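You operate a simulated robot arm through the tools that you are given. There is no shell and no other tool. Be economical: measure what you need, move in short steps, check, and stop when the job is done.

Carry out the task below with a simulated two-armed robot. There is one attempt and no reset: what you move stays moved.

TASK
Pick up the parts carton from the top of the long processor with one hand, pass it to the other hand and put it on the trolley deck. Set down upright: parts carton.

It is judged by the outcome, as a careful person would: the job done as asked, and still so three seconds after it is handed in. It fails if anything else is knocked over, pushed out of place, dropped, spilled or broken.

THE ROBOT
Two 7-joint arms with two-finger parallel grippers on one trunk, on a base that drives. Base frame: it is fixed to the floor where the robot stands at the start and does not move with it; the origin is under the middle of the robot, x ahead of it, y to its left, z up. Readings come in mm, degrees, newtons and seconds.
The left shoulder is at the start at [70, 176, 1195], the right one opposite. With the tool pointing down near the work surface each hand reaches from about 260 to 720 mm from the robot's upright axis, wherever it stands, measured 20 degrees to its own side. Places, roughly: trolley deck [-100, 4200, 200]. Payload 3.43 kg a hand.
The tool frame of a hand sits at the grasp point between the pads (the TCP): z along the fingers, y along the line on which they close. The tips reach 30 mm beyond it. The gripper opens to 94 mm. The fingers are 28 mm wide and 10 mm thick; the gripper's body (50 by 96 mm) begins 55 mm behind the TCP.
Orientation is that of the tool frame in the base frame, as a unit quaternion [x, y, z, w]. With the fingers straight down and closing along the base's y, the tool's x points along the base's -x, its y along +y and its z along -z.

THE INTERFACE
- The arms move only by the tool move_arm. It takes "left_motion", "right_motion" or both (then of equal length, played together; a hand with none holds still); each is a list that holds one entry, the list of rows, each a list of 7 numbers: the shift along the tool's x, y, z in m, then the turn, a rotation vector about the tool's x, y, z in degrees, then the gripper command, from -1 (fully open) to 1 (shut), values between in proportion. In form: [[[tx, ty, tz, wx, wy, wz, gripper], ...]]. A call has 1 to 8 rows; each row shifts and turns the commanded pose from where the row before left it, along the tool's axes as they then stand. A row lasts 0.2 s, in which the tool goes at most 50 mm and 8.6 degrees; a call with a longer step from one row to the next is refused whole, and so is a gripper value outside its range. A pose out of reach is approached as far as the arm can. The call stops where the force on the tool passes 40 N (or 10 N more than at its start, if that is more) or the arm is blocked; 0.2 s more then pass. The fingers move at their own pace (about 153 mm/s each) and stop on an object; they squeeze with about 24 N. The grip force told is the motor's: it shows also when the fingers shut on nothing. Time passes only in rows, and 0.2 s behind the last, so rows that do not move let the fingers close. The reply holds the time, the measured pose of the TCP, the force on the tool along the base axes, the opening and the grip force, in the units named above and with some noise, with the torque about the TCP (base axes, N m) and any sound that the robot's microphone picked up.
- Cameras (640 x 400 px; columns grow to the right, rows downward): "scene" is now at [140.4, -2, 1515.8]; the picture's right is [-0.01, -1.00, 0.00], its down [-0.56, 0.00, -0.83] and it looks along [0.83, -0.01, -0.56] (base axes); focal length 285 px, centre (320, 200). "left" rides on the left gripper at [76, -14, -103] in its tool frame; the picture's right is [0.18, 0.98, 0.00], its down [-0.75, 0.14, -0.64] and it looks along [-0.63, 0.12, 0.77] (tool axes); focal length 243 px, centre (320, 200). "right" rides on the right gripper at [76, 14, -103] in its tool frame; the picture's right is [-0.18, 0.98, 0.00], its down [-0.75, -0.14, -0.64] and it looks along [-0.63, -0.12, 0.77] (tool axes); focal length 243 px, centre (320, 200). There is no depth. A picture from a camera that has moved, and an enlarged one, comes with that camera's place and axes in the base frame and with its lens.
- get_image(camera): a new picture of that camera. No time passes.
- lift_body(by): slides the trunk up (or, below 0, down) by that many mm; the arms and the scene camera ride with it, the base frame stays. It gives what a move gives, with no picture.
- base_move(legs): drives the robot by 1 to 6 legs, each [ahead, turn to the left] in mm and degrees, along the robot's own axes; the way and the turn of a leg run together, so that a leg with both is an arc; at most 1500 mm and 180 degrees a leg. The arms and the cameras ride along, it lands a little off, and it stops where it bumps. It gives what a move gives.
- pan_tilt(pan, tilt): turns the head with the scene camera to pan (to the left, within 86 degrees either way) and tilt (down, from -29 to 69), counted from straight ahead of the robot. It gives what a move gives.
- inspect(camera, box): a new picture of the part [left, top, right, bottom] of that camera's present view, enlarged. No time passes.
- close_job(): hands the job in; it is judged then, once.

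Work in short steps. Places have to be worked out from the pictures, the camera data and where the tool is seen: move nearer, look again, correct. Check each grasp and each placing, and mend what went wrong. You have 120 turns and 100 pictures in all, those below and enlarged ones among them. Open the grippers and draw the arms clear of the work before you hand the job in, unless the task says otherwise; then end with one line.

The tools are called after "Emit:" as name(argument=value, ...) on one line, values as JSON. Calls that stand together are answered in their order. move_arm: Moves the arms, as the interface text tells. Its arguments: {"type":"object","properties":{"left_motion":{"type":"array"},"right_motion":{"type":"array"}},"required":[]} The other tools are called the same way: lift_body (by) slides the trunk up or down; base_move (legs) drives the base; pan_tilt (pan, tilt) turns the head that bears the scene camera; get_image (camera) takes a picture; inspect (camera, box) takes an enlarged picture of a part of a camera's view; close_job () hands the job in.

At the start:

```text
time: 0.0
left_eef_pos: [504.4, 285.7, 1277.1]
left_orientation: [0.001, 1.0, 0.0, 0.0]
left_ft_force: [-0.6, 0.7, 0.2]
left_ft_torque: [-0.01, -0.01, -0.03]
left_grip_width: 94.1
left_grasp_force: 0.0
right_eef_pos: [389.2, -166.1, 1265.7]
right_orientation: [0.001, 1.0, -0.001, 0.002]
right_ft_force: [-0.3, 0.1, 0.1]
right_ft_torque: [0.01, -0.02, -0.03]
right_grip_width: 94.1
right_grasp_force: 0.0
trunk travel left (down, up): [-775.0, 65.0]
robot x, y, heading: [-1.4, -0.9, -0.0]
head pan, tilt: [-0.4, 34.1]
```

scene: 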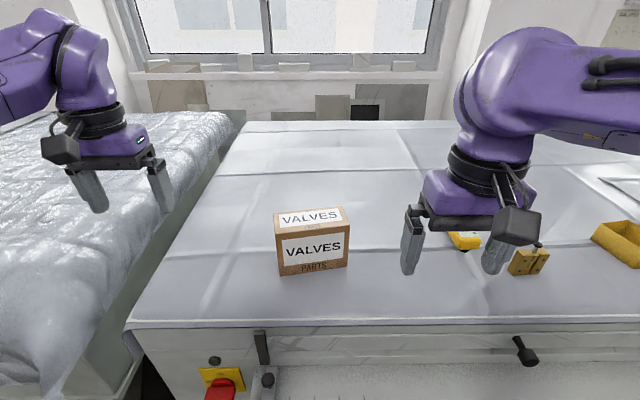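
right: 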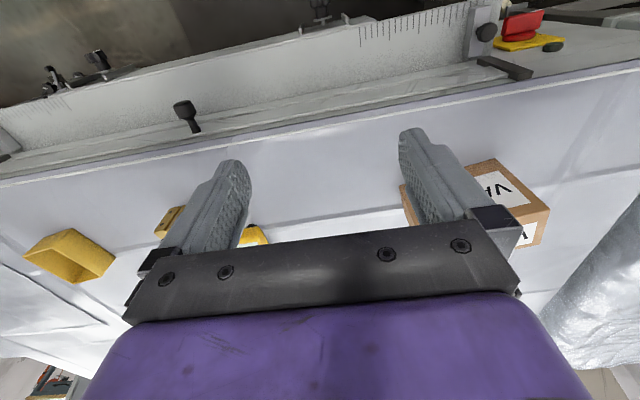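
left: 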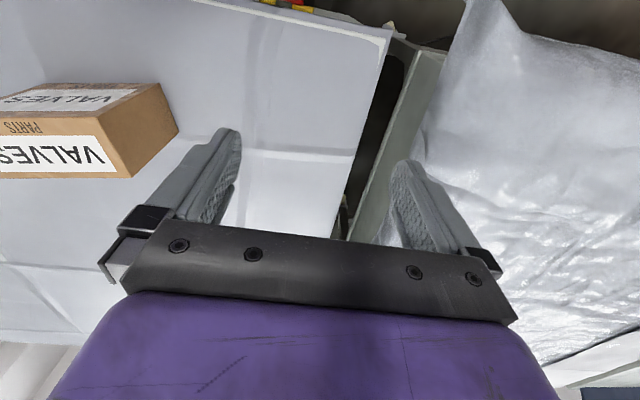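

The carton stands at roughly [608, 11], about 147 wide, 73 deep and 113 high, on a top at z≈1037 and yawed about 12°. I'll enlarge the view to refine that.

Emit:
inspect(camera="scene", box=[250, 180, 380, 290])

Emit:
inspect(camera="left", box=[0, 60, 220, 200])

```text
3.64 times, centred on (315, 235) of scene
camera zoom: at [140.4, -2.0, 1515.8], right [-0.01, -1.0, 0.0], down [-0.56, 0.0, -0.83], along [0.83, -0.01, -0.56], focal length 1035 px, centre (338, 73)
```

zoom: 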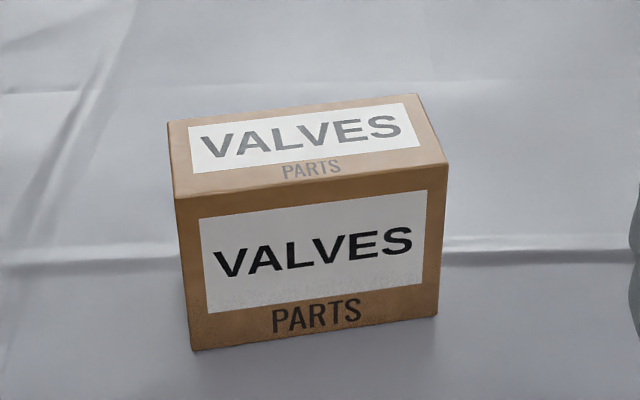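

```text
2.86 times, centred on (110, 130) of left
camera zoom: at [427.6, 271.2, 1379.6], right [-0.18, 0.98, 0.0], down [0.75, 0.14, 0.64], along [0.63, 0.12, -0.77], focal length 693 px, centre (920, 400)
```

zoom: 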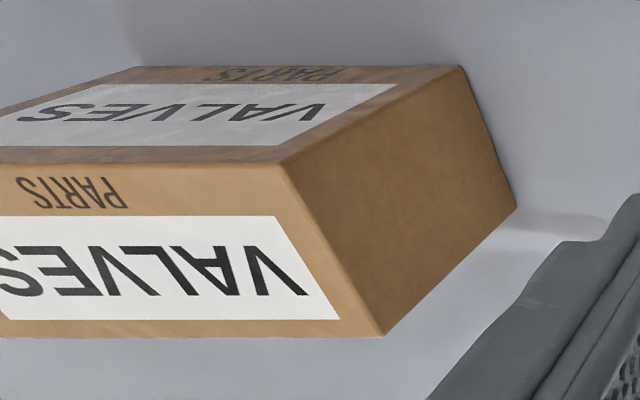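

The carton is about 149 x 69 x 120 mm, centred near [604, 11], with its top at z≈1154 and yaw≈12.5°. Before I grasp it I'll look left for the trolley.

Emit:
pan_tilt(pan=80, tilt=25)

Emit:
get_image(camera="scene")

```text
time: 1.5
left_eef_pos: [504.7, 285.6, 1277.2]
left_orientation: [0.001, 1.0, 0.0, 0.0]
left_ft_force: [0.4, -0.5, 0.8]
left_ft_torque: [0.0, -0.02, 0.02]
left_grip_width: 94.2
left_grasp_force: 0.1
right_eef_pos: [388.9, -165.8, 1265.8]
right_orientation: [0.0, 1.0, 0.0, 0.001]
right_ft_force: [1.0, -0.4, 0.3]
right_ft_torque: [-0.02, -0.02, -0.03]
right_grip_width: 94.1
right_grasp_force: 0.1
trunk travel left (down, up): [-775.0, 65.0]
robot x, y, heading: [1.3, 2.2, 0.0]
head pan, tilt: [80.0, 25.0]
```

```text
94 pictures are left
camera scene: at [67.9, 89.3, 1530.1], right [0.98, -0.17, 0.0], down [-0.07, -0.42, -0.91], along [0.16, 0.89, -0.42], focal length 285 px, centre (320, 200)
```

scene: 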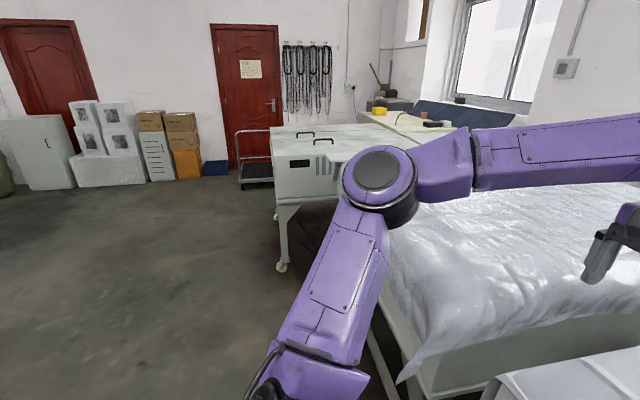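

The trolley stands beyond the next machine, at y≈3.7–4.7 m, and the floor on the left is free. First the right hand will grip the carton from its right end, so I'm moving that hand forward.

Emit:
move_arm(right_motion=[[[-0.0315, 0.001, 0, 0, 0, 0, -1], [-0.0315, 0.001, 0, 0, 0, 0, -1], [-0.0315, 0.001, 0, 0, 0, 0, -1], [-0.0315, 0.001, 0, 0, 0, 0, -1], [-0.0315, 0.001, 0, 0, 0, 0, -1], [-0.0315, 0.001, 0, 0, 0, 0, -1], [-0.0315, 0.001, 0, 0, 0, 0, -1], [-0.0315, 0.001, 0, 0, 0, 0, -1]]])

Emit:
move_arm(right_motion=[[[0, 0, 0, 0, 0, 8.5, -1], [0, 0, 0, 0, 0, 8.5, -1], [0, 0, 0, 0, 0, 8.5, -1], [0, 0, 0, 0, 0, 8.5, -1], [0, 0, 0, 0, 0, 8.5, -1], [0, 0, 0, 0, 0, 8.5, -1], [0, 0, 0, 0, 0, 8.5, -1], [0, 0, 0, 0, 0, 8.5, -1]]])

Emit:
pan_tilt(pan=0, tilt=34)

Emit:
get_image(camera="scene")

```text
time: 3.3
left_eef_pos: [506.9, 287.3, 1275.2]
left_orientation: [0.001, 1.0, 0.0, -0.001]
left_ft_force: [-0.7, -0.1, 0.0]
left_ft_torque: [0.0, 0.02, 0.02]
left_grip_width: 94.1
left_grasp_force: 0.1
right_eef_pos: [633.6, -155.1, 1263.8]
right_orientation: [-0.001, 1.0, 0.0, -0.001]
right_ft_force: [-1.2, 0.9, 0.3]
right_ft_torque: [0.02, 0.01, -0.02]
right_grip_width: 93.7
right_grasp_force: 0.0
right hand out of reach, approached as far as the arm can: row 8
trunk travel left (down, up): [-775.0, 65.0]
robot x, y, heading: [0.9, -1.1, 0.0]
head pan, tilt: [80.0, 25.0]
```

```text
time: 5.1
left_eef_pos: [503.8, 286.9, 1277.4]
left_orientation: [0.0, 1.0, 0.0, 0.0]
left_ft_force: [0.6, 0.4, 0.2]
left_ft_torque: [-0.04, 0.02, 0.01]
left_grip_width: 93.9
left_grasp_force: 0.1
right_eef_pos: [630.6, -157.5, 1265.7]
right_orientation: [0.56, 0.828, 0.002, 0.0]
right_ft_force: [0.0, -0.1, 0.1]
right_ft_torque: [0.01, 0.0, -0.01]
right_grip_width: 94.3
right_grasp_force: 0.0
trunk travel left (down, up): [-775.0, 65.0]
robot x, y, heading: [2.5, -3.9, -0.0]
head pan, tilt: [80.0, 25.0]
```

```text
time: 6.7
left_eef_pos: [504.0, 286.0, 1277.2]
left_orientation: [0.001, 1.0, 0.0, 0.0]
left_ft_force: [-0.7, 0.4, -0.2]
left_ft_torque: [-0.01, 0.0, -0.01]
left_grip_width: 94.3
left_grasp_force: 0.1
right_eef_pos: [631.3, -157.7, 1264.5]
right_orientation: [0.559, 0.829, 0.0, 0.0]
right_ft_force: [0.9, 0.8, -0.1]
right_ft_torque: [0.04, 0.01, -0.02]
right_grip_width: 94.0
right_grasp_force: 0.1
trunk travel left (down, up): [-775.0, 65.0]
robot x, y, heading: [-1.1, -1.4, -0.0]
head pan, tilt: [0.0, 34.0]
```

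```text
93 pictures are left
camera scene: at [140.5, -1.2, 1515.9], right [0.0, -1.0, 0.0], down [-0.56, 0.0, -0.83], along [0.83, 0.0, -0.56], focal length 285 px, centre (320, 200)
```

scene: 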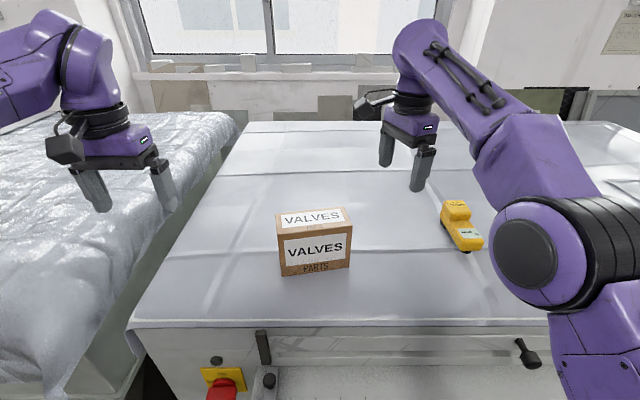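

The forward reach is nearly used up at this height, so I'll bring the right hand nearer the carton's right end, finish the yaw and start tilting the fingers toward +y. It stays above the carton top.

Emit:
move_arm(right_motion=[[[0.039, 0.012, 0, 0, 0, 4.75, -1], [0.039, 0.012, 0, 0, 0, 4.75, -1], [0, 0, 0, 0, 8.5, 0, -1], [0, 0, 0, 0, 8.5, 0, -1], [0, 0, 0, 0, 8.5, 0, -1], [0, 0, 0, 0, 8.5, 0, -1], [0, 0, 0, 0, 8.5, 0, -1], [0, 0, 0, 0, 8.5, 0, -1]]])

Emit:
get_image(camera="scene")

```text
time: 8.5
left_eef_pos: [505.4, 284.9, 1276.3]
left_orientation: [0.001, 1.0, -0.001, -0.002]
left_ft_force: [0.0, 0.6, 0.6]
left_ft_torque: [0.0, -0.05, 0.02]
left_grip_width: 94.0
left_grasp_force: 0.1
right_eef_pos: [626.5, -105.5, 1261.1]
right_orientation: [0.564, 0.704, 0.27, -0.336]
right_ft_force: [-0.8, 0.1, -1.0]
right_ft_torque: [0.02, 0.02, 0.0]
right_grip_width: 94.0
right_grasp_force: 0.1
right hand out of reach, approached as far as the arm can: row 2
trunk travel left (down, up): [-775.0, 65.0]
robot x, y, heading: [-2.7, 1.8, -0.2]
head pan, tilt: [0.0, 34.0]
```

```text
92 pictures are left
camera scene: at [141.1, -2.4, 1515.9], right [0.0, -1.0, 0.0], down [-0.56, 0.0, -0.83], along [0.83, 0.0, -0.56], focal length 285 px, centre (320, 200)
```

scene: 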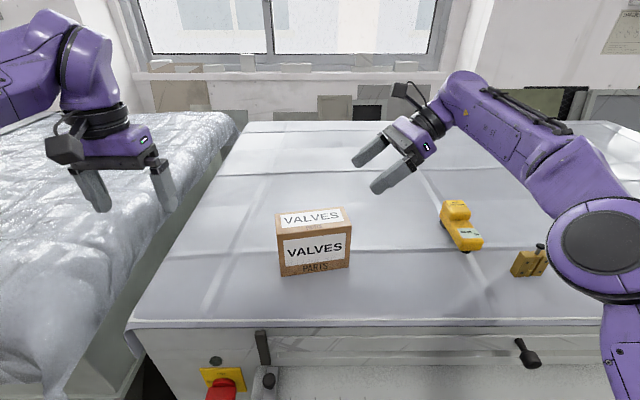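

The posture looks good. I'll tilt about 29° more so the fingers end about 10° below horizontal.

Emit:
move_arm(right_motion=[[[0, 0, 0, 0, 7.25, 0, -1], [0, 0, 0, 0, 7.25, 0, -1], [0, 0, 0, 0, 7.25, 0, -1], [0, 0, 0, 0, 7.25, 0, -1], [0, 0, 0, 0, 0, 0, -1]]])

Emit:
get_image(camera="right")

Emit:
get_image(camera="scene")

```text
time: 9.7
left_eef_pos: [504.6, 285.8, 1276.9]
left_orientation: [0.001, 1.0, 0.001, 0.0]
left_ft_force: [0.4, 0.7, 0.3]
left_ft_torque: [-0.01, -0.01, 0.03]
left_grip_width: 93.8
left_grasp_force: 0.1
right_eef_pos: [626.3, -105.5, 1262.5]
right_orientation: [0.479, 0.597, 0.404, -0.501]
right_ft_force: [0.0, -0.5, -0.2]
right_ft_torque: [0.0, -0.03, 0.0]
right_grip_width: 93.9
right_grasp_force: 0.2
trunk travel left (down, up): [-775.0, 65.0]
robot x, y, heading: [0.2, -0.9, 0.3]
head pan, tilt: [0.0, 34.0]
```

```text
91 pictures are left
camera right: at [658.8, -188.1, 1354.2], right [0.97, 0.18, -0.18], down [0.03, -0.77, -0.63], along [-0.25, 0.61, -0.75], focal length 243 px, centre (320, 200)
```

right: 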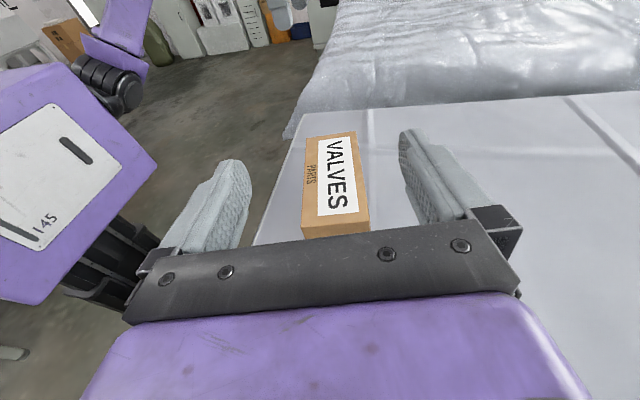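

```text
90 pictures are left
camera scene: at [140.3, -1.3, 1515.9], right [0.0, -1.0, 0.0], down [-0.56, 0.0, -0.83], along [0.83, 0.0, -0.56], focal length 285 px, centre (320, 200)
```

scene: 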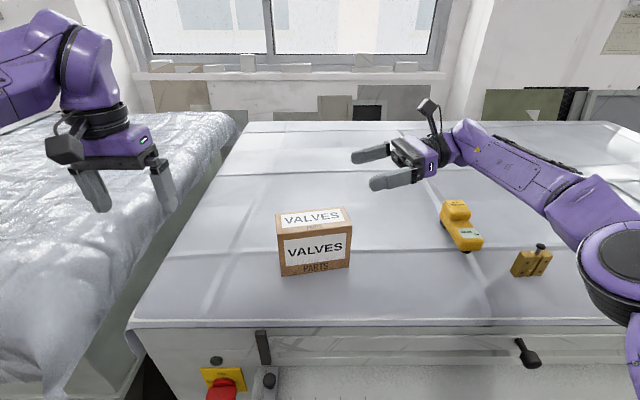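

The fingers are level, about 118 mm right of the carton centre and in line with it. I'll go down 100 mm and check the forearm against the yellow items.

Emit:
move_arm(right_motion=[[[-0.0246, 0.0005, 0.0043, 0, 0, 0, -1], [-0.0246, 0.0005, 0.0043, 0, 0, 0, -1], [-0.0246, 0.0005, 0.0043, 0, 0, 0, -1], [-0.0246, 0.0005, 0.0043, 0, 0, 0, -1]]])

Emit:
get_image(camera="scene")

```text
time: 10.7
left_eef_pos: [505.3, 285.0, 1277.4]
left_orientation: [0.001, 1.0, -0.001, 0.0]
left_ft_force: [0.2, -0.2, 0.1]
left_ft_torque: [0.0, 0.01, 0.0]
left_grip_width: 93.9
left_grasp_force: 0.1
right_eef_pos: [629.6, -105.3, 1159.8]
right_orientation: [0.479, 0.598, 0.402, -0.501]
right_ft_force: [0.2, 0.5, -0.2]
right_ft_torque: [0.0, 0.03, 0.06]
right_grip_width: 94.2
right_grasp_force: 0.0
trunk travel left (down, up): [-775.0, 65.0]
robot x, y, heading: [-1.8, -3.2, 0.0]
head pan, tilt: [0.0, 34.0]
```

```text
89 pictures are left
camera scene: at [141.4, -2.0, 1515.8], right [0.0, -1.0, 0.0], down [-0.56, 0.0, -0.83], along [0.83, 0.0, -0.56], focal length 285 px, centre (320, 200)
```

scene: 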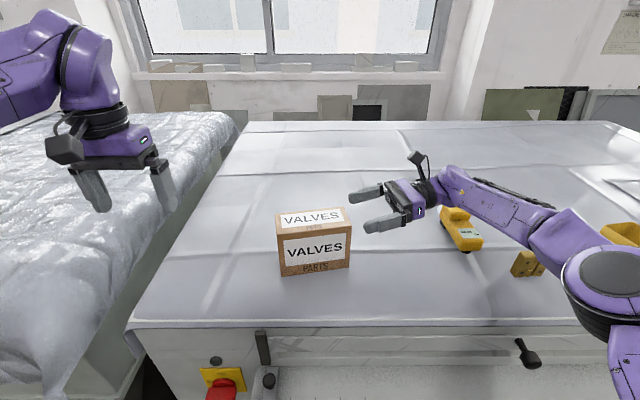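

The forearm would pass close over the yellow meter if I went straight down here. I'll check straddle alignment with the right camera first, then move in over the carton's faces before lowering further.

Emit:
get_image(camera="right")

Emit:
inspect(camera="scene", box=[260, 150, 500, 290])

```text
88 pictures are left
camera right: at [661.9, -187.8, 1252.8], right [0.97, 0.18, -0.18], down [0.03, -0.78, -0.63], along [-0.25, 0.6, -0.75], focal length 243 px, centre (320, 200)
```

right: 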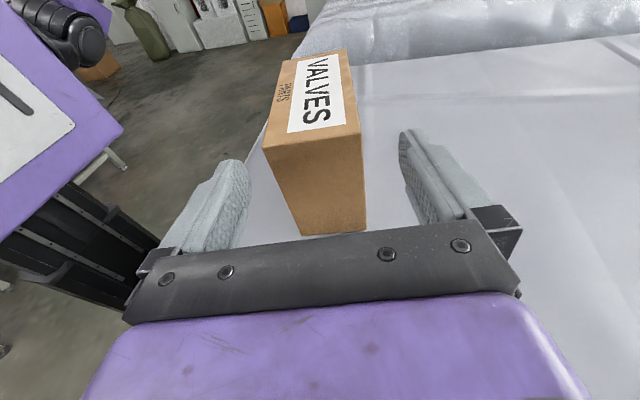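

```text
2.67 times, centred on (380, 220) of scene
camera zoom: at [141.4, -2.0, 1515.8], right [0.0, -1.0, 0.0], down [-0.56, 0.0, -0.83], along [0.83, 0.0, -0.56], focal length 759 px, centre (160, 147)
```

zoom: 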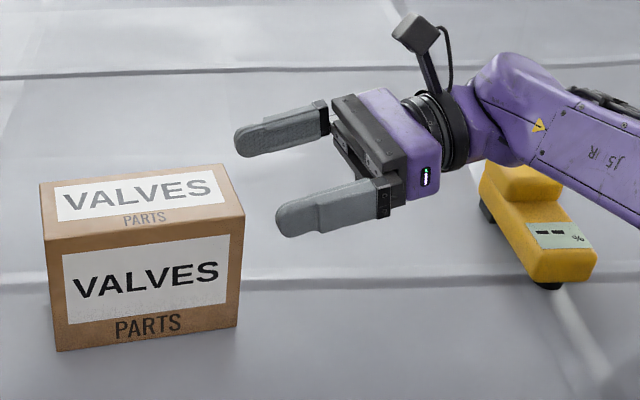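

Triangulating with the right camera puts the carton centre at [601, 13], its top at 1156 and yaw at 10°, so the hand is 8 mm too far back. I'll correct that and advance 50 mm so the fingers straddle the carton.

Emit:
move_arm(right_motion=[[[-0.01, -0.008, 0.002, -2.5, 0, 0, -1], [0, 0, 0, 0, 0, 0, -1], [0.003, 0, 0.0165, 0, 0, 0, -1], [0.003, 0, 0.0165, 0, 0, 0, -1], [0.003, 0, 0.0165, 0, 0, 0, -1]]])

Emit:
get_image(camera="right")

Emit:
inspect(camera="scene", box=[260, 150, 500, 290])

```text
time: 11.9
left_eef_pos: [504.6, 285.7, 1276.6]
left_orientation: [0.001, 1.0, 0.001, 0.0]
left_ft_force: [-0.4, 1.4, 0.0]
left_ft_torque: [-0.01, 0.02, -0.01]
left_grip_width: 94.1
left_grasp_force: 0.1
right_eef_pos: [612.4, -56.6, 1151.6]
right_orientation: [0.49, 0.589, 0.416, -0.491]
right_ft_force: [-0.2, -0.2, 0.0]
right_ft_torque: [0.01, -0.02, 0.01]
right_grip_width: 93.6
right_grasp_force: 0.1
trunk travel left (down, up): [-775.0, 65.0]
robot x, y, heading: [0.5, -1.4, -0.1]
head pan, tilt: [0.0, 34.0]
```

```text
86 pictures are left
camera right: at [640.7, -140.2, 1244.8], right [0.98, 0.14, -0.17], down [0.0, -0.78, -0.63], along [-0.22, 0.62, -0.76], focal length 243 px, centre (320, 200)
```

right: 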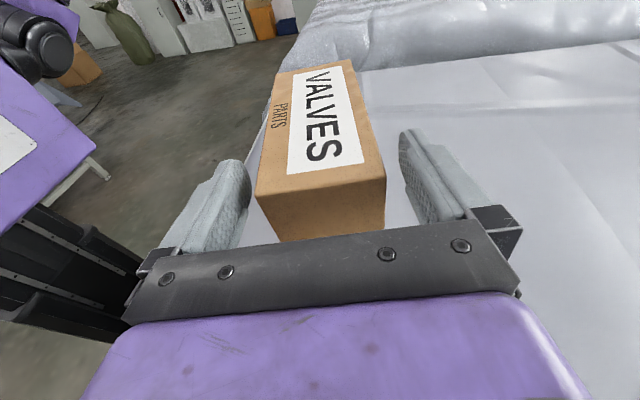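

```text
2.67 times, centred on (380, 220) of scene
camera zoom: at [140.6, -0.9, 1515.9], right [0.0, -1.0, 0.0], down [-0.56, 0.0, -0.83], along [0.83, 0.0, -0.56], focal length 759 px, centre (160, 147)
```

zoom: 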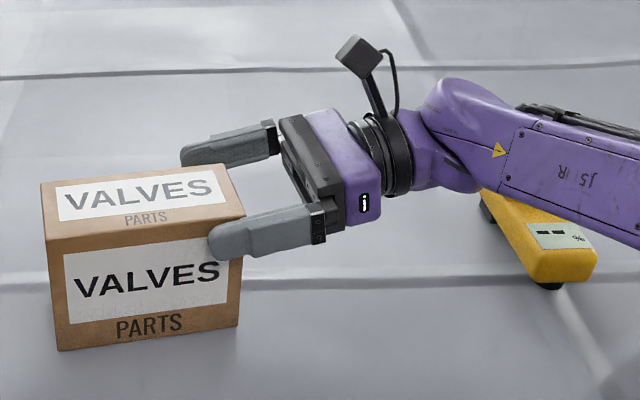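

The fingers straddle the carton evenly. I'll advance 40 mm more, then lower to mid-height.

Emit:
move_arm(right_motion=[[[0.0035, 0, 0.0197, 0, 0, 0, -1], [0.0035, 0, 0.0197, 0, 0, 0, -1], [0, 0, 0, 0, 0, 0, -1], [-0.0187, 0, 0.0033, 0, 0, 0, -1], [-0.0187, 0, 0.0033, 0, 0, 0, -1], [-0.0187, 0, 0.0033, 0, 0, 0, -1], [0, 0, 0, 0, 0, 0, -1]]])

Emit:
get_image(camera="right")

Emit:
inspect(camera="scene", box=[260, 150, 500, 290])

```text
time: 13.5
left_eef_pos: [504.6, 286.7, 1277.2]
left_orientation: [0.0, 1.0, 0.001, 0.0]
left_ft_force: [0.6, 0.6, -0.5]
left_ft_torque: [0.01, 0.01, 0.0]
left_grip_width: 94.1
left_grasp_force: 0.0
right_eef_pos: [605.4, -17.1, 1094.5]
right_orientation: [0.49, 0.589, 0.416, -0.49]
right_ft_force: [0.0, -0.1, -0.8]
right_ft_torque: [-0.01, -0.01, 0.03]
right_grip_width: 94.0
right_grasp_force: 0.1
trunk travel left (down, up): [-775.0, 65.0]
robot x, y, heading: [-0.9, -1.4, 0.2]
head pan, tilt: [0.0, 34.0]
```

```text
84 pictures are left
camera right: at [634.1, -101.7, 1187.1], right [0.98, 0.14, -0.17], down [0.0, -0.77, -0.63], along [-0.22, 0.62, -0.76], focal length 243 px, centre (320, 200)
```

right: 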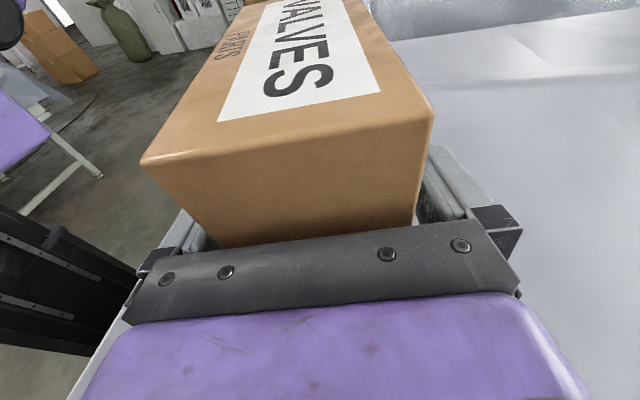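

```text
2.67 times, centred on (380, 220) of scene
camera zoom: at [140.3, -1.3, 1515.9], right [0.0, -1.0, 0.0], down [-0.56, 0.0, -0.83], along [0.83, 0.0, -0.56], focal length 759 px, centre (160, 147)
```

zoom: 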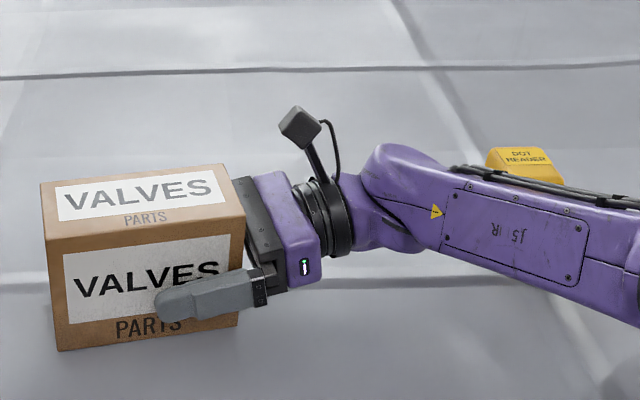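

The fingers are on both sides at mid-height, so I'm closing.

Emit:
move_arm(right_motion=[[[0, 0, 0, 0, 0, 0, 0.3], [0, 0, 0, 0, 0, 0, 0.6], [0, 0, 0, 0, 0, 0, 1], [0, 0, 0, 0, 0, 0, 1], [0, 0, 0, 0, 0, 0, 1]]])

```text
time: 14.7
left_eef_pos: [504.7, 285.6, 1276.0]
left_orientation: [0.001, 1.0, 0.001, 0.001]
left_ft_force: [0.3, -1.1, -0.1]
left_ft_torque: [-0.02, 0.0, 0.0]
left_grip_width: 93.8
left_grasp_force: 0.1
right_eef_pos: [605.4, -17.5, 1094.2]
right_orientation: [0.489, 0.59, 0.415, -0.491]
right_ft_force: [-1.3, -0.1, -0.3]
right_ft_torque: [0.15, 0.31, 0.16]
right_grip_width: 74.4
right_grasp_force: 23.9
trunk travel left (down, up): [-775.0, 65.0]
robot x, y, heading: [0.7, -0.3, -0.0]
head pan, tilt: [0.0, 34.0]
```

It's gripped at 74 mm. I'll lift 60 mm.

Emit:
move_arm(right_motion=[[[0.00985, 0, -0.0017, 0, 0, 0, 1], [0.00985, 0, -0.0017, 0, 0, 0, 1], [0.00985, 0, -0.0017, 0, 0, 0, 1], [0.00985, 0, -0.0017, 0, 0, 0, 1], [0.00985, 0, -0.0017, 0, 0, 0, 1], [0.00985, 0, -0.0017, 0, 0, 0, 1], [0, 0, 0, 0, 0, 0, 1]]])

Emit:
get_image(camera="scene")

```text
time: 16.3
left_eef_pos: [505.0, 286.5, 1276.9]
left_orientation: [0.002, 1.0, 0.0, -0.001]
left_ft_force: [-0.9, -0.6, -0.1]
left_ft_torque: [-0.02, -0.02, -0.01]
left_grip_width: 93.9
left_grasp_force: 0.0
right_eef_pos: [605.6, -17.8, 1153.1]
right_orientation: [0.49, 0.589, 0.416, -0.491]
right_ft_force: [-0.5, 0.2, -6.1]
right_ft_torque: [-0.19, -0.04, -0.02]
right_grip_width: 74.5
right_grasp_force: 24.3
trunk travel left (down, up): [-775.0, 65.0]
robot x, y, heading: [-0.4, -1.1, -0.2]
head pan, tilt: [0.0, 34.0]
```

```text
82 pictures are left
camera scene: at [141.7, -1.3, 1515.8], right [0.0, -1.0, 0.0], down [-0.56, 0.0, -0.83], along [0.83, 0.0, -0.56], focal length 285 px, centre (320, 200)
```

scene: 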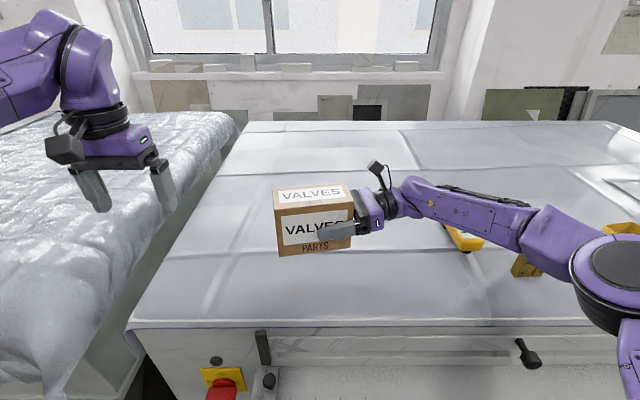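

The carton is held level and weighs about 0.6 kg. I'll bring it 70 mm nearer the robot while yawing the left hand in place.

Emit:
move_arm(right_motion=[[[0.0003, -0.0086, 0.0015, 0, 0, 0, 1], [0.0003, -0.0086, 0.0015, 0, 0, 0, 1], [0.0003, -0.0086, 0.0015, 0, 0, 0, 1], [0.0003, -0.0086, 0.0015, 0, 0, 0, 1], [0.0003, -0.0086, 0.0015, 0, 0, 0, 1], [0.0003, -0.0086, 0.0015, 0, 0, 0, 1], [0.0003, -0.0086, 0.0015, 0, 0, 0, 1], [0.0003, -0.0086, 0.0015, 0, 0, 0, 1]]], left_motion=[[[0, 0, 0, 0, 0, 8.5, -1], [0, 0, 0, 0, 0, 8.5, -1], [0, 0, 0, 0, 0, 8.5, -1], [0, 0, 0, 0, 0, 8.5, -1], [0, 0, 0, 0, 0, 8.5, -1], [0, 0, 0, 0, 0, 8.5, -1], [0, 0, 0, 0, 0, 8.5, -1], [0, 0, 0, 0, 0, 8.5, -1]]])

Emit:
get_image(camera="scene")

```text
time: 18.1
left_eef_pos: [504.8, 284.9, 1276.8]
left_orientation: [0.561, 0.828, 0.001, -0.001]
left_ft_force: [0.0, -1.1, -0.7]
left_ft_torque: [0.02, -0.03, -0.03]
left_grip_width: 94.2
left_grasp_force: 0.0
right_eef_pos: [535.6, -17.7, 1153.4]
right_orientation: [0.49, 0.589, 0.416, -0.491]
right_ft_force: [-0.1, -0.1, -5.7]
right_ft_torque: [-0.17, -0.07, 0.0]
right_grip_width: 74.6
right_grasp_force: 23.5
trunk travel left (down, up): [-775.0, 65.0]
robot x, y, heading: [-0.1, -1.5, -0.0]
head pan, tilt: [0.0, 34.0]
```

```text
81 pictures are left
camera scene: at [140.9, -1.5, 1515.8], right [0.0, -1.0, 0.0], down [-0.56, 0.0, -0.83], along [0.83, 0.0, -0.56], focal length 285 px, centre (320, 200)
```

scene: 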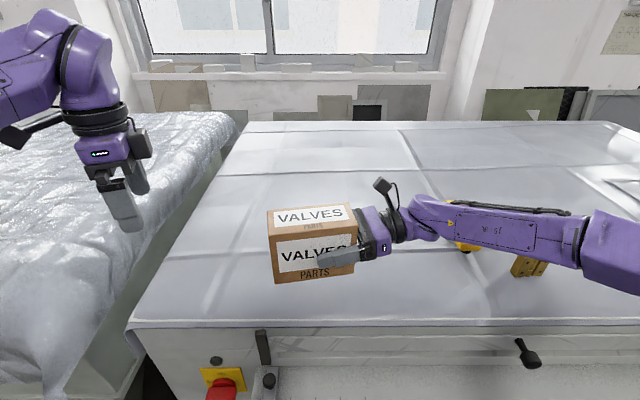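

The carton is now centred near [530, 13] with its top at about 1215. I'll bring the left hand above it.

Emit:
move_arm(left_motion=[[[-0.0312, -0.0095, -0.004, 0, 0, 0, -1], [-0.0312, -0.0095, -0.004, 0, 0, 0, -1], [-0.0312, -0.0095, -0.004, 0, 0, 0, -1], [-0.0312, -0.0095, -0.004, 0, 0, 0, -1], [-0.0312, -0.0095, -0.004, 0, 0, 0, -1], [-0.0312, -0.0095, -0.004, 0, 0, 0, -1], [-0.0312, -0.0095, -0.004, 0, 0, 6, -1], [-0.0312, -0.0095, -0.004, 0, 0, 6, -1]]])

Emit:
get_image(camera="scene")

Emit:
get_image(camera="left")

```text
time: 19.9
left_eef_pos: [523.4, 25.0, 1307.6]
left_orientation: [0.644, 0.765, 0.0, -0.001]
left_ft_force: [-0.2, -0.9, 0.4]
left_ft_torque: [0.06, 0.04, 0.04]
left_grip_width: 94.0
left_grasp_force: 0.0
right_eef_pos: [535.6, -20.8, 1152.5]
right_orientation: [0.489, 0.589, 0.415, -0.491]
right_ft_force: [0.2, -1.5, -6.3]
right_ft_torque: [-0.16, -0.04, -0.01]
right_grip_width: 74.3
right_grasp_force: 24.1
trunk travel left (down, up): [-775.0, 65.0]
robot x, y, heading: [0.3, 2.5, 0.2]
head pan, tilt: [0.0, 34.0]
```

```text
80 pictures are left
camera scene: at [141.4, -4.3, 1515.8], right [0.0, -1.0, 0.0], down [-0.56, 0.0, -0.83], along [0.83, 0.0, -0.56], focal length 285 px, centre (320, 200)
```

scene: 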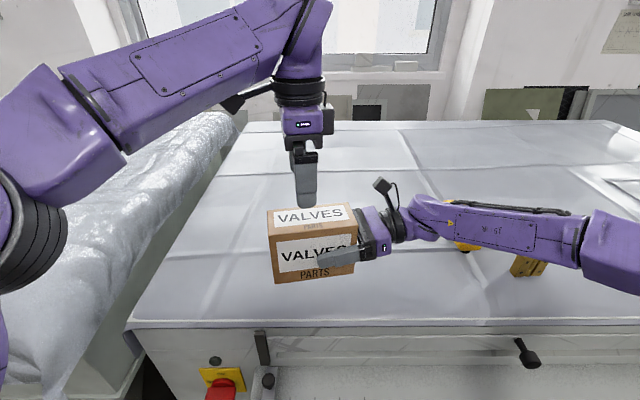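

```text
79 pictures are left
camera left: at [495.5, 96.2, 1411.1], right [0.94, 0.35, 0.0], down [0.27, -0.72, 0.64], along [0.22, -0.6, -0.77], focal length 243 px, centre (320, 200)
```

left: 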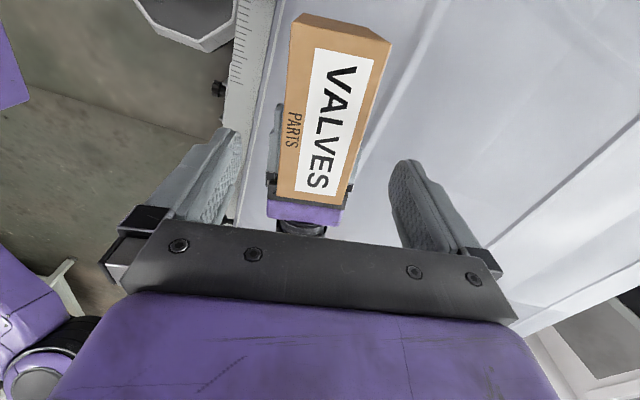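

The left hand is aligned within a few mm of the carton's axis, 14 mm left of centre. I'll shift it 3.5 mm and lower 75 mm, then look.

Emit:
move_arm(left_motion=[[[0, 0.0035, 0.015, 0, 0, 0, -1], [0, 0, 0.02, 0, 0, 0, -1], [0, 0, 0.02, 0, 0, 0, -1], [0, 0, 0.02, 0, 0, 0, -1]]])

Emit:
inspect(camera="scene", box=[220, 100, 440, 300])

Emit:
get_image(camera="left")

```text
time: 20.9
left_eef_pos: [528.1, 27.9, 1233.5]
left_orientation: [0.643, 0.766, 0.0, 0.0]
left_ft_force: [0.3, -0.1, -0.8]
left_ft_torque: [0.01, 0.01, -0.04]
left_grip_width: 94.1
left_grasp_force: 0.1
right_eef_pos: [536.4, -18.1, 1152.5]
right_orientation: [0.49, 0.589, 0.416, -0.49]
right_ft_force: [1.0, 0.2, -6.0]
right_ft_torque: [-0.16, -0.02, 0.02]
right_grip_width: 74.4
right_grasp_force: 23.8
trunk travel left (down, up): [-775.0, 65.0]
robot x, y, heading: [-1.6, -0.7, 0.1]
head pan, tilt: [0.0, 34.0]
```

```text
2.00 times, centred on (330, 200) of scene
camera zoom: at [142.1, -1.1, 1515.7], right [0.0, -1.0, 0.0], down [-0.56, 0.0, -0.83], along [0.83, 0.0, -0.56], focal length 569 px, centre (300, 200)
```

zoom: 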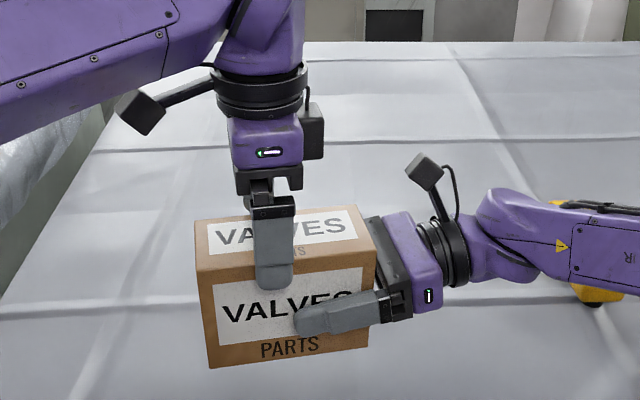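

```text
77 pictures are left
camera left: at [500.6, 100.4, 1336.8], right [0.94, 0.35, 0.0], down [0.27, -0.72, 0.64], along [0.22, -0.6, -0.77], focal length 243 px, centre (320, 200)
```

left: 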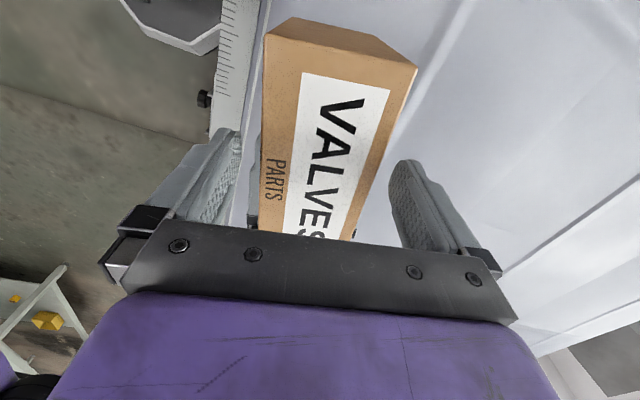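

The left fingers straddle the top evenly, and there's still room above the right fingertips. I'll lower 23 mm more and close the left gripper.

Emit:
move_arm(left_motion=[[[0, 0, 0.012, 0, 0, 0, -1], [0, 0, 0.011, 0, 0, 0, -1], [0, 0, 0, 0, 0, 0, 0.3], [0, 0, 0, 0, 0, 0, 0.6], [0, 0, 0, 0, 0, 0, 1], [0, 0, 0, 0, 0, 0, 1], [0, 0, 0, 0, 0, 0, 1]]])

Emit:
inspect(camera="scene", box=[220, 100, 440, 300])

```text
time: 22.5
left_eef_pos: [527.5, 27.0, 1210.7]
left_orientation: [0.644, 0.765, 0.0, -0.001]
left_ft_force: [-3.2, -0.1, 0.6]
left_ft_torque: [-0.22, -0.03, -0.19]
left_grip_width: 74.4
left_grasp_force: 24.5
right_eef_pos: [535.6, -15.7, 1153.7]
right_orientation: [0.49, 0.589, 0.415, -0.491]
right_ft_force: [2.9, -0.4, -7.3]
right_ft_torque: [0.01, 0.2, 0.02]
right_grip_width: 74.7
right_grasp_force: 24.2
trunk travel left (down, up): [-775.0, 65.0]
robot x, y, heading: [1.4, 0.9, -0.0]
head pan, tilt: [0.0, 34.0]
```

```text
2.00 times, centred on (330, 200) of scene
camera zoom: at [141.5, -1.5, 1515.8], right [0.0, -1.0, 0.0], down [-0.56, 0.0, -0.83], along [0.83, 0.0, -0.56], focal length 569 px, centre (300, 200)
```

zoom: 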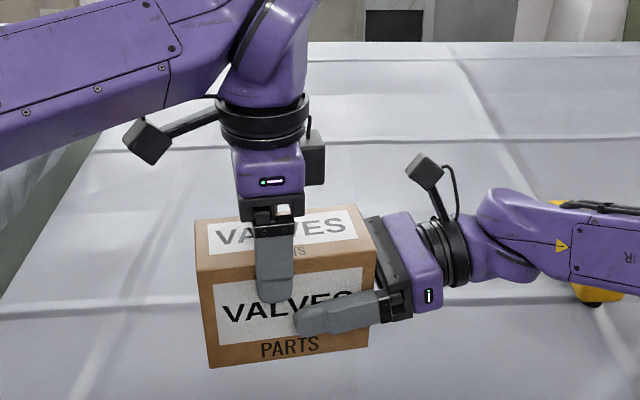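

Both hands hold it. I'll open the right hand and wait to check that the left carries the weight.

Emit:
move_arm(right_motion=[[[0, 0, 0, 0, 0, 0, 0.3], [0, 0, 0, 0, 0, 0, -0.3], [0, 0, 0, 0, 0, 0, -1], [0, 0, 0, 0, 0, 0, -1]]])

Emit:
inspect(camera="scene", box=[220, 100, 440, 300])

```text
time: 23.5
left_eef_pos: [528.2, 26.4, 1210.5]
left_orientation: [0.643, 0.766, -0.002, 0.0]
left_ft_force: [0.6, -0.7, 0.8]
left_ft_torque: [0.1, 0.01, -0.03]
left_grip_width: 74.4
left_grasp_force: 24.2
right_eef_pos: [535.5, -18.3, 1153.7]
right_orientation: [0.489, 0.589, 0.416, -0.49]
right_ft_force: [0.1, 0.1, -0.2]
right_ft_torque: [0.03, 0.0, 0.02]
right_grip_width: 93.9
right_grasp_force: 0.1
trunk travel left (down, up): [-775.0, 65.0]
robot x, y, heading: [-0.7, -1.7, 0.2]
head pan, tilt: [0.0, 34.0]
```

```text
2.00 times, centred on (330, 200) of scene
camera zoom: at [141.3, -1.6, 1515.8], right [0.0, -1.0, 0.0], down [-0.56, 0.0, -0.83], along [0.83, 0.0, -0.56], focal length 569 px, centre (300, 200)
```

zoom: 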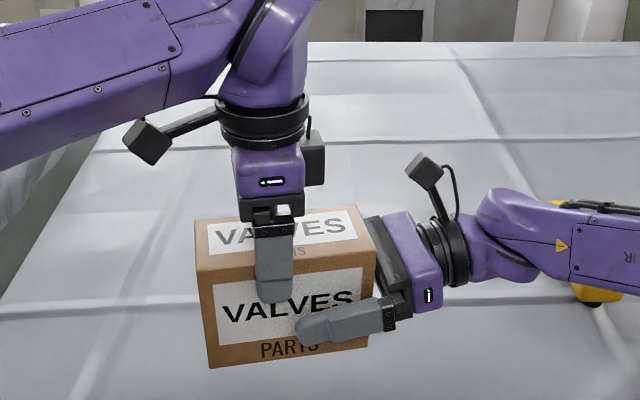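

The picture shows it held, but the left force doesn't show the weight yet. I'll wait a moment and read again.

Emit:
move_arm(left_motion=[[[0, 0, -0.001, 0, 0, 0, 1], [0, 0, -0.001, 0, 0, 0, 1]]])

```text
time: 24.1
left_eef_pos: [527.9, 27.7, 1213.9]
left_orientation: [0.644, 0.765, 0.0, -0.001]
left_ft_force: [-0.4, -0.5, -6.1]
left_ft_torque: [0.06, 0.04, 0.0]
left_grip_width: 74.4
left_grasp_force: 23.8
right_eef_pos: [535.5, -17.3, 1153.1]
right_orientation: [0.49, 0.589, 0.415, -0.49]
right_ft_force: [-1.2, -0.3, -0.1]
right_ft_torque: [0.0, -0.03, 0.02]
right_grip_width: 93.7
right_grasp_force: 0.1
trunk travel left (down, up): [-775.0, 65.0]
robot x, y, heading: [-0.4, -0.5, 0.1]
head pan, tilt: [0.0, 34.0]
```

The left hand now carries the 6 N. I'll draw the right hand straight back 160 mm to the right.

Emit:
move_arm(right_motion=[[[-0.0035, 0, -0.0197, 0, 0, 0, -1], [-0.007, 0, -0.0394, 0, 0, 0, -1], [-0.007, 0, -0.0394, 0, 0, 0, -1], [-0.007, 0, -0.0394, 0, 0, 0, -1], [-0.0035, 0, -0.0197, 0, 0, 0, -1]]])

Emit:
get_image(camera="scene")

```text
time: 25.3
left_eef_pos: [528.2, 25.6, 1213.6]
left_orientation: [0.643, 0.766, 0.0, -0.001]
left_ft_force: [-0.1, 0.7, -6.5]
left_ft_torque: [0.05, 0.01, -0.03]
left_grip_width: 74.2
left_grasp_force: 24.1
right_eef_pos: [563.1, -176.5, 1152.1]
right_orientation: [0.49, 0.588, 0.416, -0.491]
right_ft_force: [0.0, -0.3, -0.9]
right_ft_torque: [0.01, 0.01, -0.04]
right_grip_width: 93.8
right_grasp_force: 0.0
trunk travel left (down, up): [-775.0, 65.0]
robot x, y, heading: [0.8, -2.2, -0.0]
head pan, tilt: [0.0, 34.0]
```

```text
74 pictures are left
camera scene: at [141.5, -2.3, 1515.8], right [0.0, -1.0, 0.0], down [-0.56, 0.0, -0.83], along [0.83, 0.0, -0.56], focal length 285 px, centre (320, 200)
```

scene: 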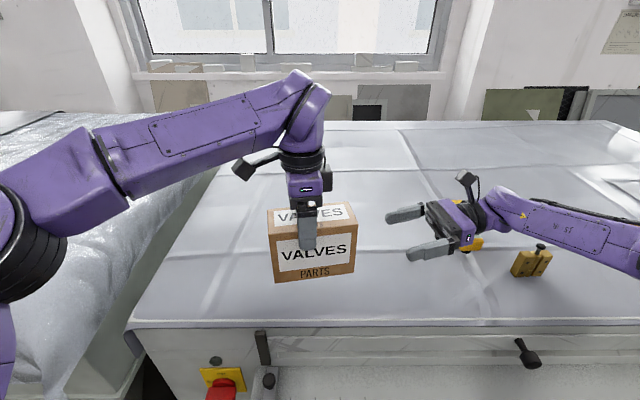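

The handover is done. I'll raise both hands a little and pull the right one back, then look around on the right before backing out.

Emit:
move_arm(right_motion=[[[0.0246, 0, -0.0043, 0, 0, 0, -1], [0.0246, 0, -0.0043, 0, 0, 0, -1], [0.0246, 0, -0.0043, 0, 0, 0, -1], [0.0246, 0, -0.0043, 0, 0, 0, -1], [0, -0.037, 0.006, 0, 0, 0, -1], [0, -0.037, 0.006, 0, 0, 0, -1], [0, -0.037, 0.006, 0, 0, 0, -1], [0, -0.037, 0.006, 0, 0, 0, -1]]], left_motion=[[[0, 0, -0.005, 0, 0, 0, 1], [0, 0, -0.005, 0, 0, 0, 1], [0, 0, -0.005, 0, 0, 0, 1], [0, 0, -0.005, 0, 0, 0, 1], [0, 0, -0.005, 0, 0, 0, 1], [0, 0, -0.005, 0, 0, 0, 1], [0, 0, -0.005, 0, 0, 0, 1], [0, 0, -0.005, 0, 0, 0, 1]]])

Emit:
pan_tilt(pan=-86, tilt=30)

Emit:
get_image(camera="scene")

Emit:
pan_tilt(pan=86, tilt=45)

Emit:
get_image(camera="scene")

```text
time: 27.1
left_eef_pos: [524.9, 25.9, 1254.8]
left_orientation: [0.645, 0.765, 0.001, 0.0]
left_ft_force: [-1.1, 0.2, -6.6]
left_ft_torque: [0.05, 0.0, 0.02]
left_grip_width: 74.4
left_grasp_force: 23.9
right_eef_pos: [410.3, -178.1, 1248.5]
right_orientation: [0.488, 0.59, 0.416, -0.491]
right_ft_force: [0.1, 1.2, 1.0]
right_ft_torque: [0.03, -0.02, -0.02]
right_grip_width: 93.9
right_grasp_force: 0.0
trunk travel left (down, up): [-775.0, 65.0]
robot x, y, heading: [-1.4, -1.2, 0.1]
head pan, tilt: [0.0, 34.0]
```

```text
time: 28.7
left_eef_pos: [529.2, 26.6, 1253.0]
left_orientation: [0.644, 0.765, -0.001, -0.001]
left_ft_force: [0.1, -0.2, -6.2]
left_ft_torque: [0.1, 0.0, -0.02]
left_grip_width: 74.4
left_grasp_force: 24.1
right_eef_pos: [413.4, -178.3, 1248.2]
right_orientation: [0.49, 0.588, 0.416, -0.491]
right_ft_force: [-0.1, 0.4, -0.5]
right_ft_torque: [0.0, -0.01, 0.01]
right_grip_width: 93.8
right_grasp_force: 0.0
trunk travel left (down, up): [-775.0, 65.0]
robot x, y, heading: [-1.7, 1.2, 0.3]
head pan, tilt: [-85.9, 30.0]
```

```text
73 pictures are left
camera scene: at [59.2, -91.9, 1522.1], right [-1.0, -0.07, 0.0], down [-0.04, 0.5, -0.87], along [0.06, -0.86, -0.5], focal length 285 px, centre (320, 200)
```

scene: 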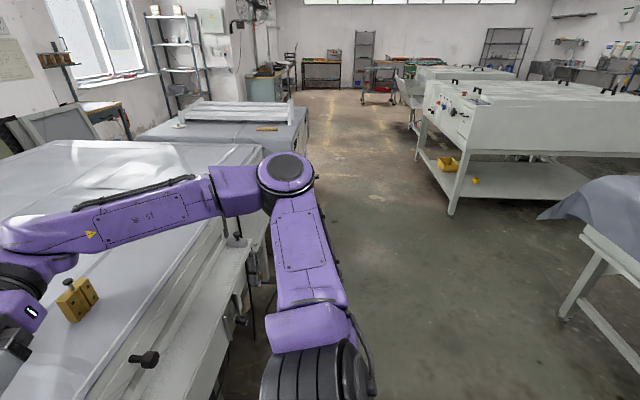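

```text
time: 31.3
left_eef_pos: [528.5, 26.9, 1252.2]
left_orientation: [0.644, 0.765, 0.0, -0.001]
left_ft_force: [0.0, 0.7, -6.4]
left_ft_torque: [0.1, 0.03, 0.01]
left_grip_width: 74.7
left_grasp_force: 24.0
right_eef_pos: [413.3, -178.6, 1248.4]
right_orientation: [0.49, 0.589, 0.416, -0.49]
right_ft_force: [-0.6, -0.3, 0.2]
right_ft_torque: [0.03, 0.01, 0.01]
right_grip_width: 94.1
right_grasp_force: 0.0
trunk travel left (down, up): [-775.0, 65.0]
robot x, y, heading: [2.1, -1.2, -0.0]
head pan, tilt: [85.9, 45.0]
```

```text
72 pictures are left
camera scene: at [58.5, 79.5, 1499.5], right [1.0, -0.07, 0.0], down [-0.05, -0.71, -0.71], along [0.05, 0.71, -0.71], focal length 285 px, centre (320, 200)
```

scene: 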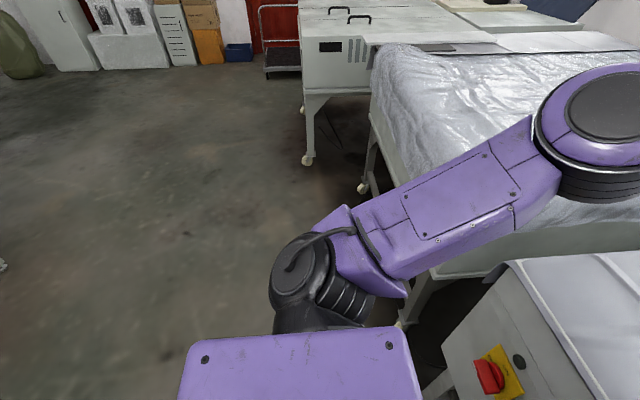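

The aisle is free to the left, and only a draped table stands behind at x<-1100. I'll back out 400 mm, turn left 105° and drive along the aisle clear of the machines.

Emit:
base_move(legs=[[-400, 0]])

Emit:
base_move(legs=[[0, 105], [1200, 0], [0, -15]])

Emit:
pan_tilt(pan=0, tilt=25)

Emit:
get_image(camera="scene")

```text
time: 33.8
left_eef_pos: [134.0, 25.1, 1253.2]
left_orientation: [0.646, 0.763, -0.001, 0.0]
left_ft_force: [0.7, -0.3, -5.5]
left_ft_torque: [0.08, 0.01, 0.0]
left_grip_width: 74.3
left_grasp_force: 24.2
right_eef_pos: [18.3, -179.5, 1247.8]
right_orientation: [0.492, 0.587, 0.417, -0.489]
right_ft_force: [0.0, -0.6, -0.5]
right_ft_torque: [-0.01, 0.0, 0.0]
right_grip_width: 93.8
right_grasp_force: 0.1
trunk travel left (down, up): [-775.0, 65.0]
robot x, y, heading: [-395.5, 0.0, -0.2]
head pan, tilt: [85.9, 45.0]
```

```text
time: 45.1
left_eef_pos: [-692.7, 1697.4, 1251.7]
left_orientation: [-0.071, 0.997, -0.001, 0.0]
left_ft_force: [0.1, -0.3, -6.3]
left_ft_torque: [0.01, 0.03, 0.0]
left_grip_width: 74.4
left_grasp_force: 24.0
right_eef_pos: [-491.8, 1577.6, 1249.3]
right_orientation: [-0.058, 0.764, -0.043, -0.641]
right_ft_force: [0.4, 0.0, 0.7]
right_ft_torque: [0.02, 0.01, 0.0]
right_grip_width: 93.8
right_grasp_force: 0.0
trunk travel left (down, up): [-775.0, 65.0]
robot x, y, heading: [-678.3, 1168.5, 88.4]
head pan, tilt: [85.9, 45.0]
```

```text
time: 46.7
left_eef_pos: [-693.3, 1698.6, 1252.8]
left_orientation: [-0.071, 0.997, -0.001, 0.0]
left_ft_force: [-0.8, -0.2, -7.1]
left_ft_torque: [0.02, 0.06, 0.0]
left_grip_width: 74.4
left_grasp_force: 23.2
right_eef_pos: [-489.9, 1576.7, 1248.0]
right_orientation: [-0.059, 0.764, -0.043, -0.641]
right_ft_force: [0.2, 0.2, 0.4]
right_ft_torque: [0.03, 0.02, -0.02]
right_grip_width: 93.8
right_grasp_force: 0.1
trunk travel left (down, up): [-775.0, 65.0]
robot x, y, heading: [-677.8, 1168.9, 88.2]
head pan, tilt: [0.0, 25.0]
```

```text
71 pictures are left
camera scene: at [-674.9, 1311.8, 1530.0], right [1.0, -0.03, 0.0], down [-0.01, -0.42, -0.91], along [0.03, 0.91, -0.42], focal length 285 px, centre (320, 200)
```

scene: 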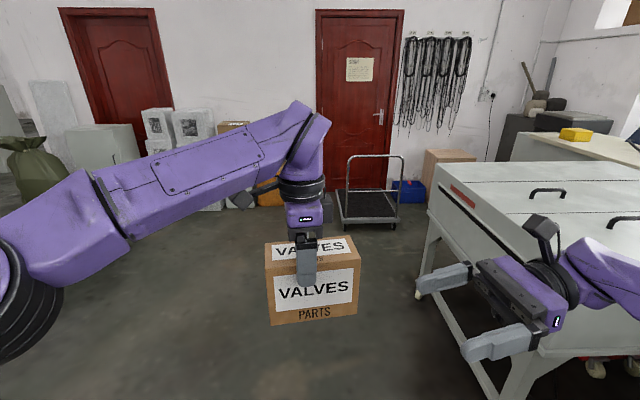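

The trolley is in view with an empty-looking deck and a handle. I'll enlarge it.

Emit:
inspect(camera="scene", box=[310, 140, 450, 240])

```text
4.00 times, centred on (380, 190) of scene
camera zoom: at [-674.9, 1311.8, 1530.0], right [1.0, -0.03, 0.0], down [-0.01, -0.42, -0.91], along [0.03, 0.91, -0.42], focal length 1139 px, centre (80, 240)
```

zoom: 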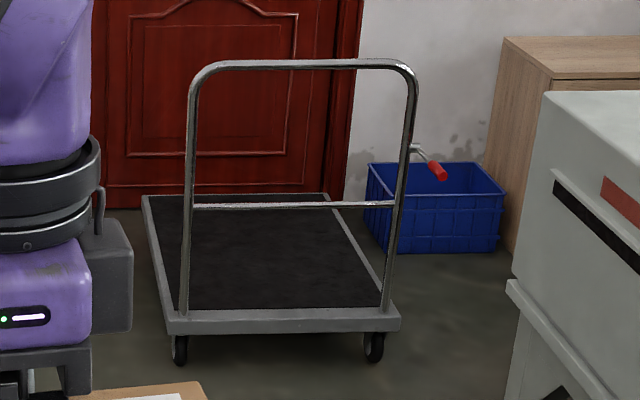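

The deck spans about x -384..185 and y 3700..4510, with the handle on the near (-y) edge, so I'll approach from the -x side. First I'll fold the right hand back to pointing down and nearer the body.

Emit:
move_arm(right_motion=[[[0, -0.01, 0, 0, -8.5, 0, -1], [0, -0.01, 0, 0, -8.5, 0, -1], [0, -0.01, 0, 0, -8.5, 0, -1], [0, -0.01, 0, 0, -8.5, 0, -1], [0, -0.01, 0, 0, -8.5, 0, -1], [0, -0.01, 0, 0, -8.5, 0, -1], [0, -0.01, 0, 0, -8.5, 0, -1], [0, -0.01, 0, 0, -8.5, 0, -1]]])

Emit:
move_arm(right_motion=[[[0, 0, 0, 0, -8, -8.5, -1], [0, 0, 0, 0, -4, -8.5, -1], [0, 0, 0, 0, 0, -8.5, -1], [0, 0, 0, 0, 0, -8.5, -1], [0, 0, 0, 0, 0, -8.5, -1], [0, 0, 0, 0, 0, -8.5, -1], [0, 0, 0, 0, 0, -8.5, -1], [0, 0, 0, 0, 0, -8.5, -1]]])

Emit:
get_image(camera="scene")

```text
time: 48.5
left_eef_pos: [-694.8, 1697.3, 1253.3]
left_orientation: [-0.072, 0.997, -0.001, 0.0]
left_ft_force: [-0.6, 0.6, -5.7]
left_ft_torque: [-0.01, 0.08, -0.02]
left_grip_width: 74.5
left_grasp_force: 23.9
right_eef_pos: [-480.9, 1497.0, 1246.1]
right_orientation: [-0.072, 0.992, -0.003, -0.103]
right_ft_force: [-0.1, -0.6, -0.3]
right_ft_torque: [0.0, -0.05, -0.01]
right_grip_width: 94.0
right_grasp_force: 0.0
trunk travel left (down, up): [-775.0, 65.0]
robot x, y, heading: [-680.3, 1167.7, 88.2]
head pan, tilt: [0.0, 25.0]
```

```text
refused: row 1 steps farther than a row can; nothing moved
```

```text
69 pictures are left
camera scene: at [-676.2, 1311.2, 1530.1], right [1.0, -0.03, 0.0], down [-0.01, -0.42, -0.91], along [0.03, 0.91, -0.42], focal length 285 px, centre (320, 200)
```

scene: 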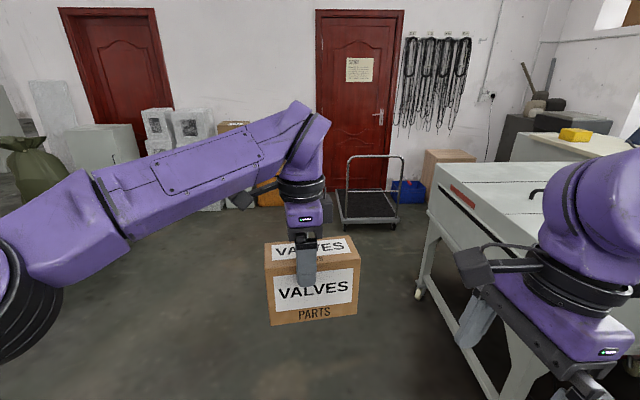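

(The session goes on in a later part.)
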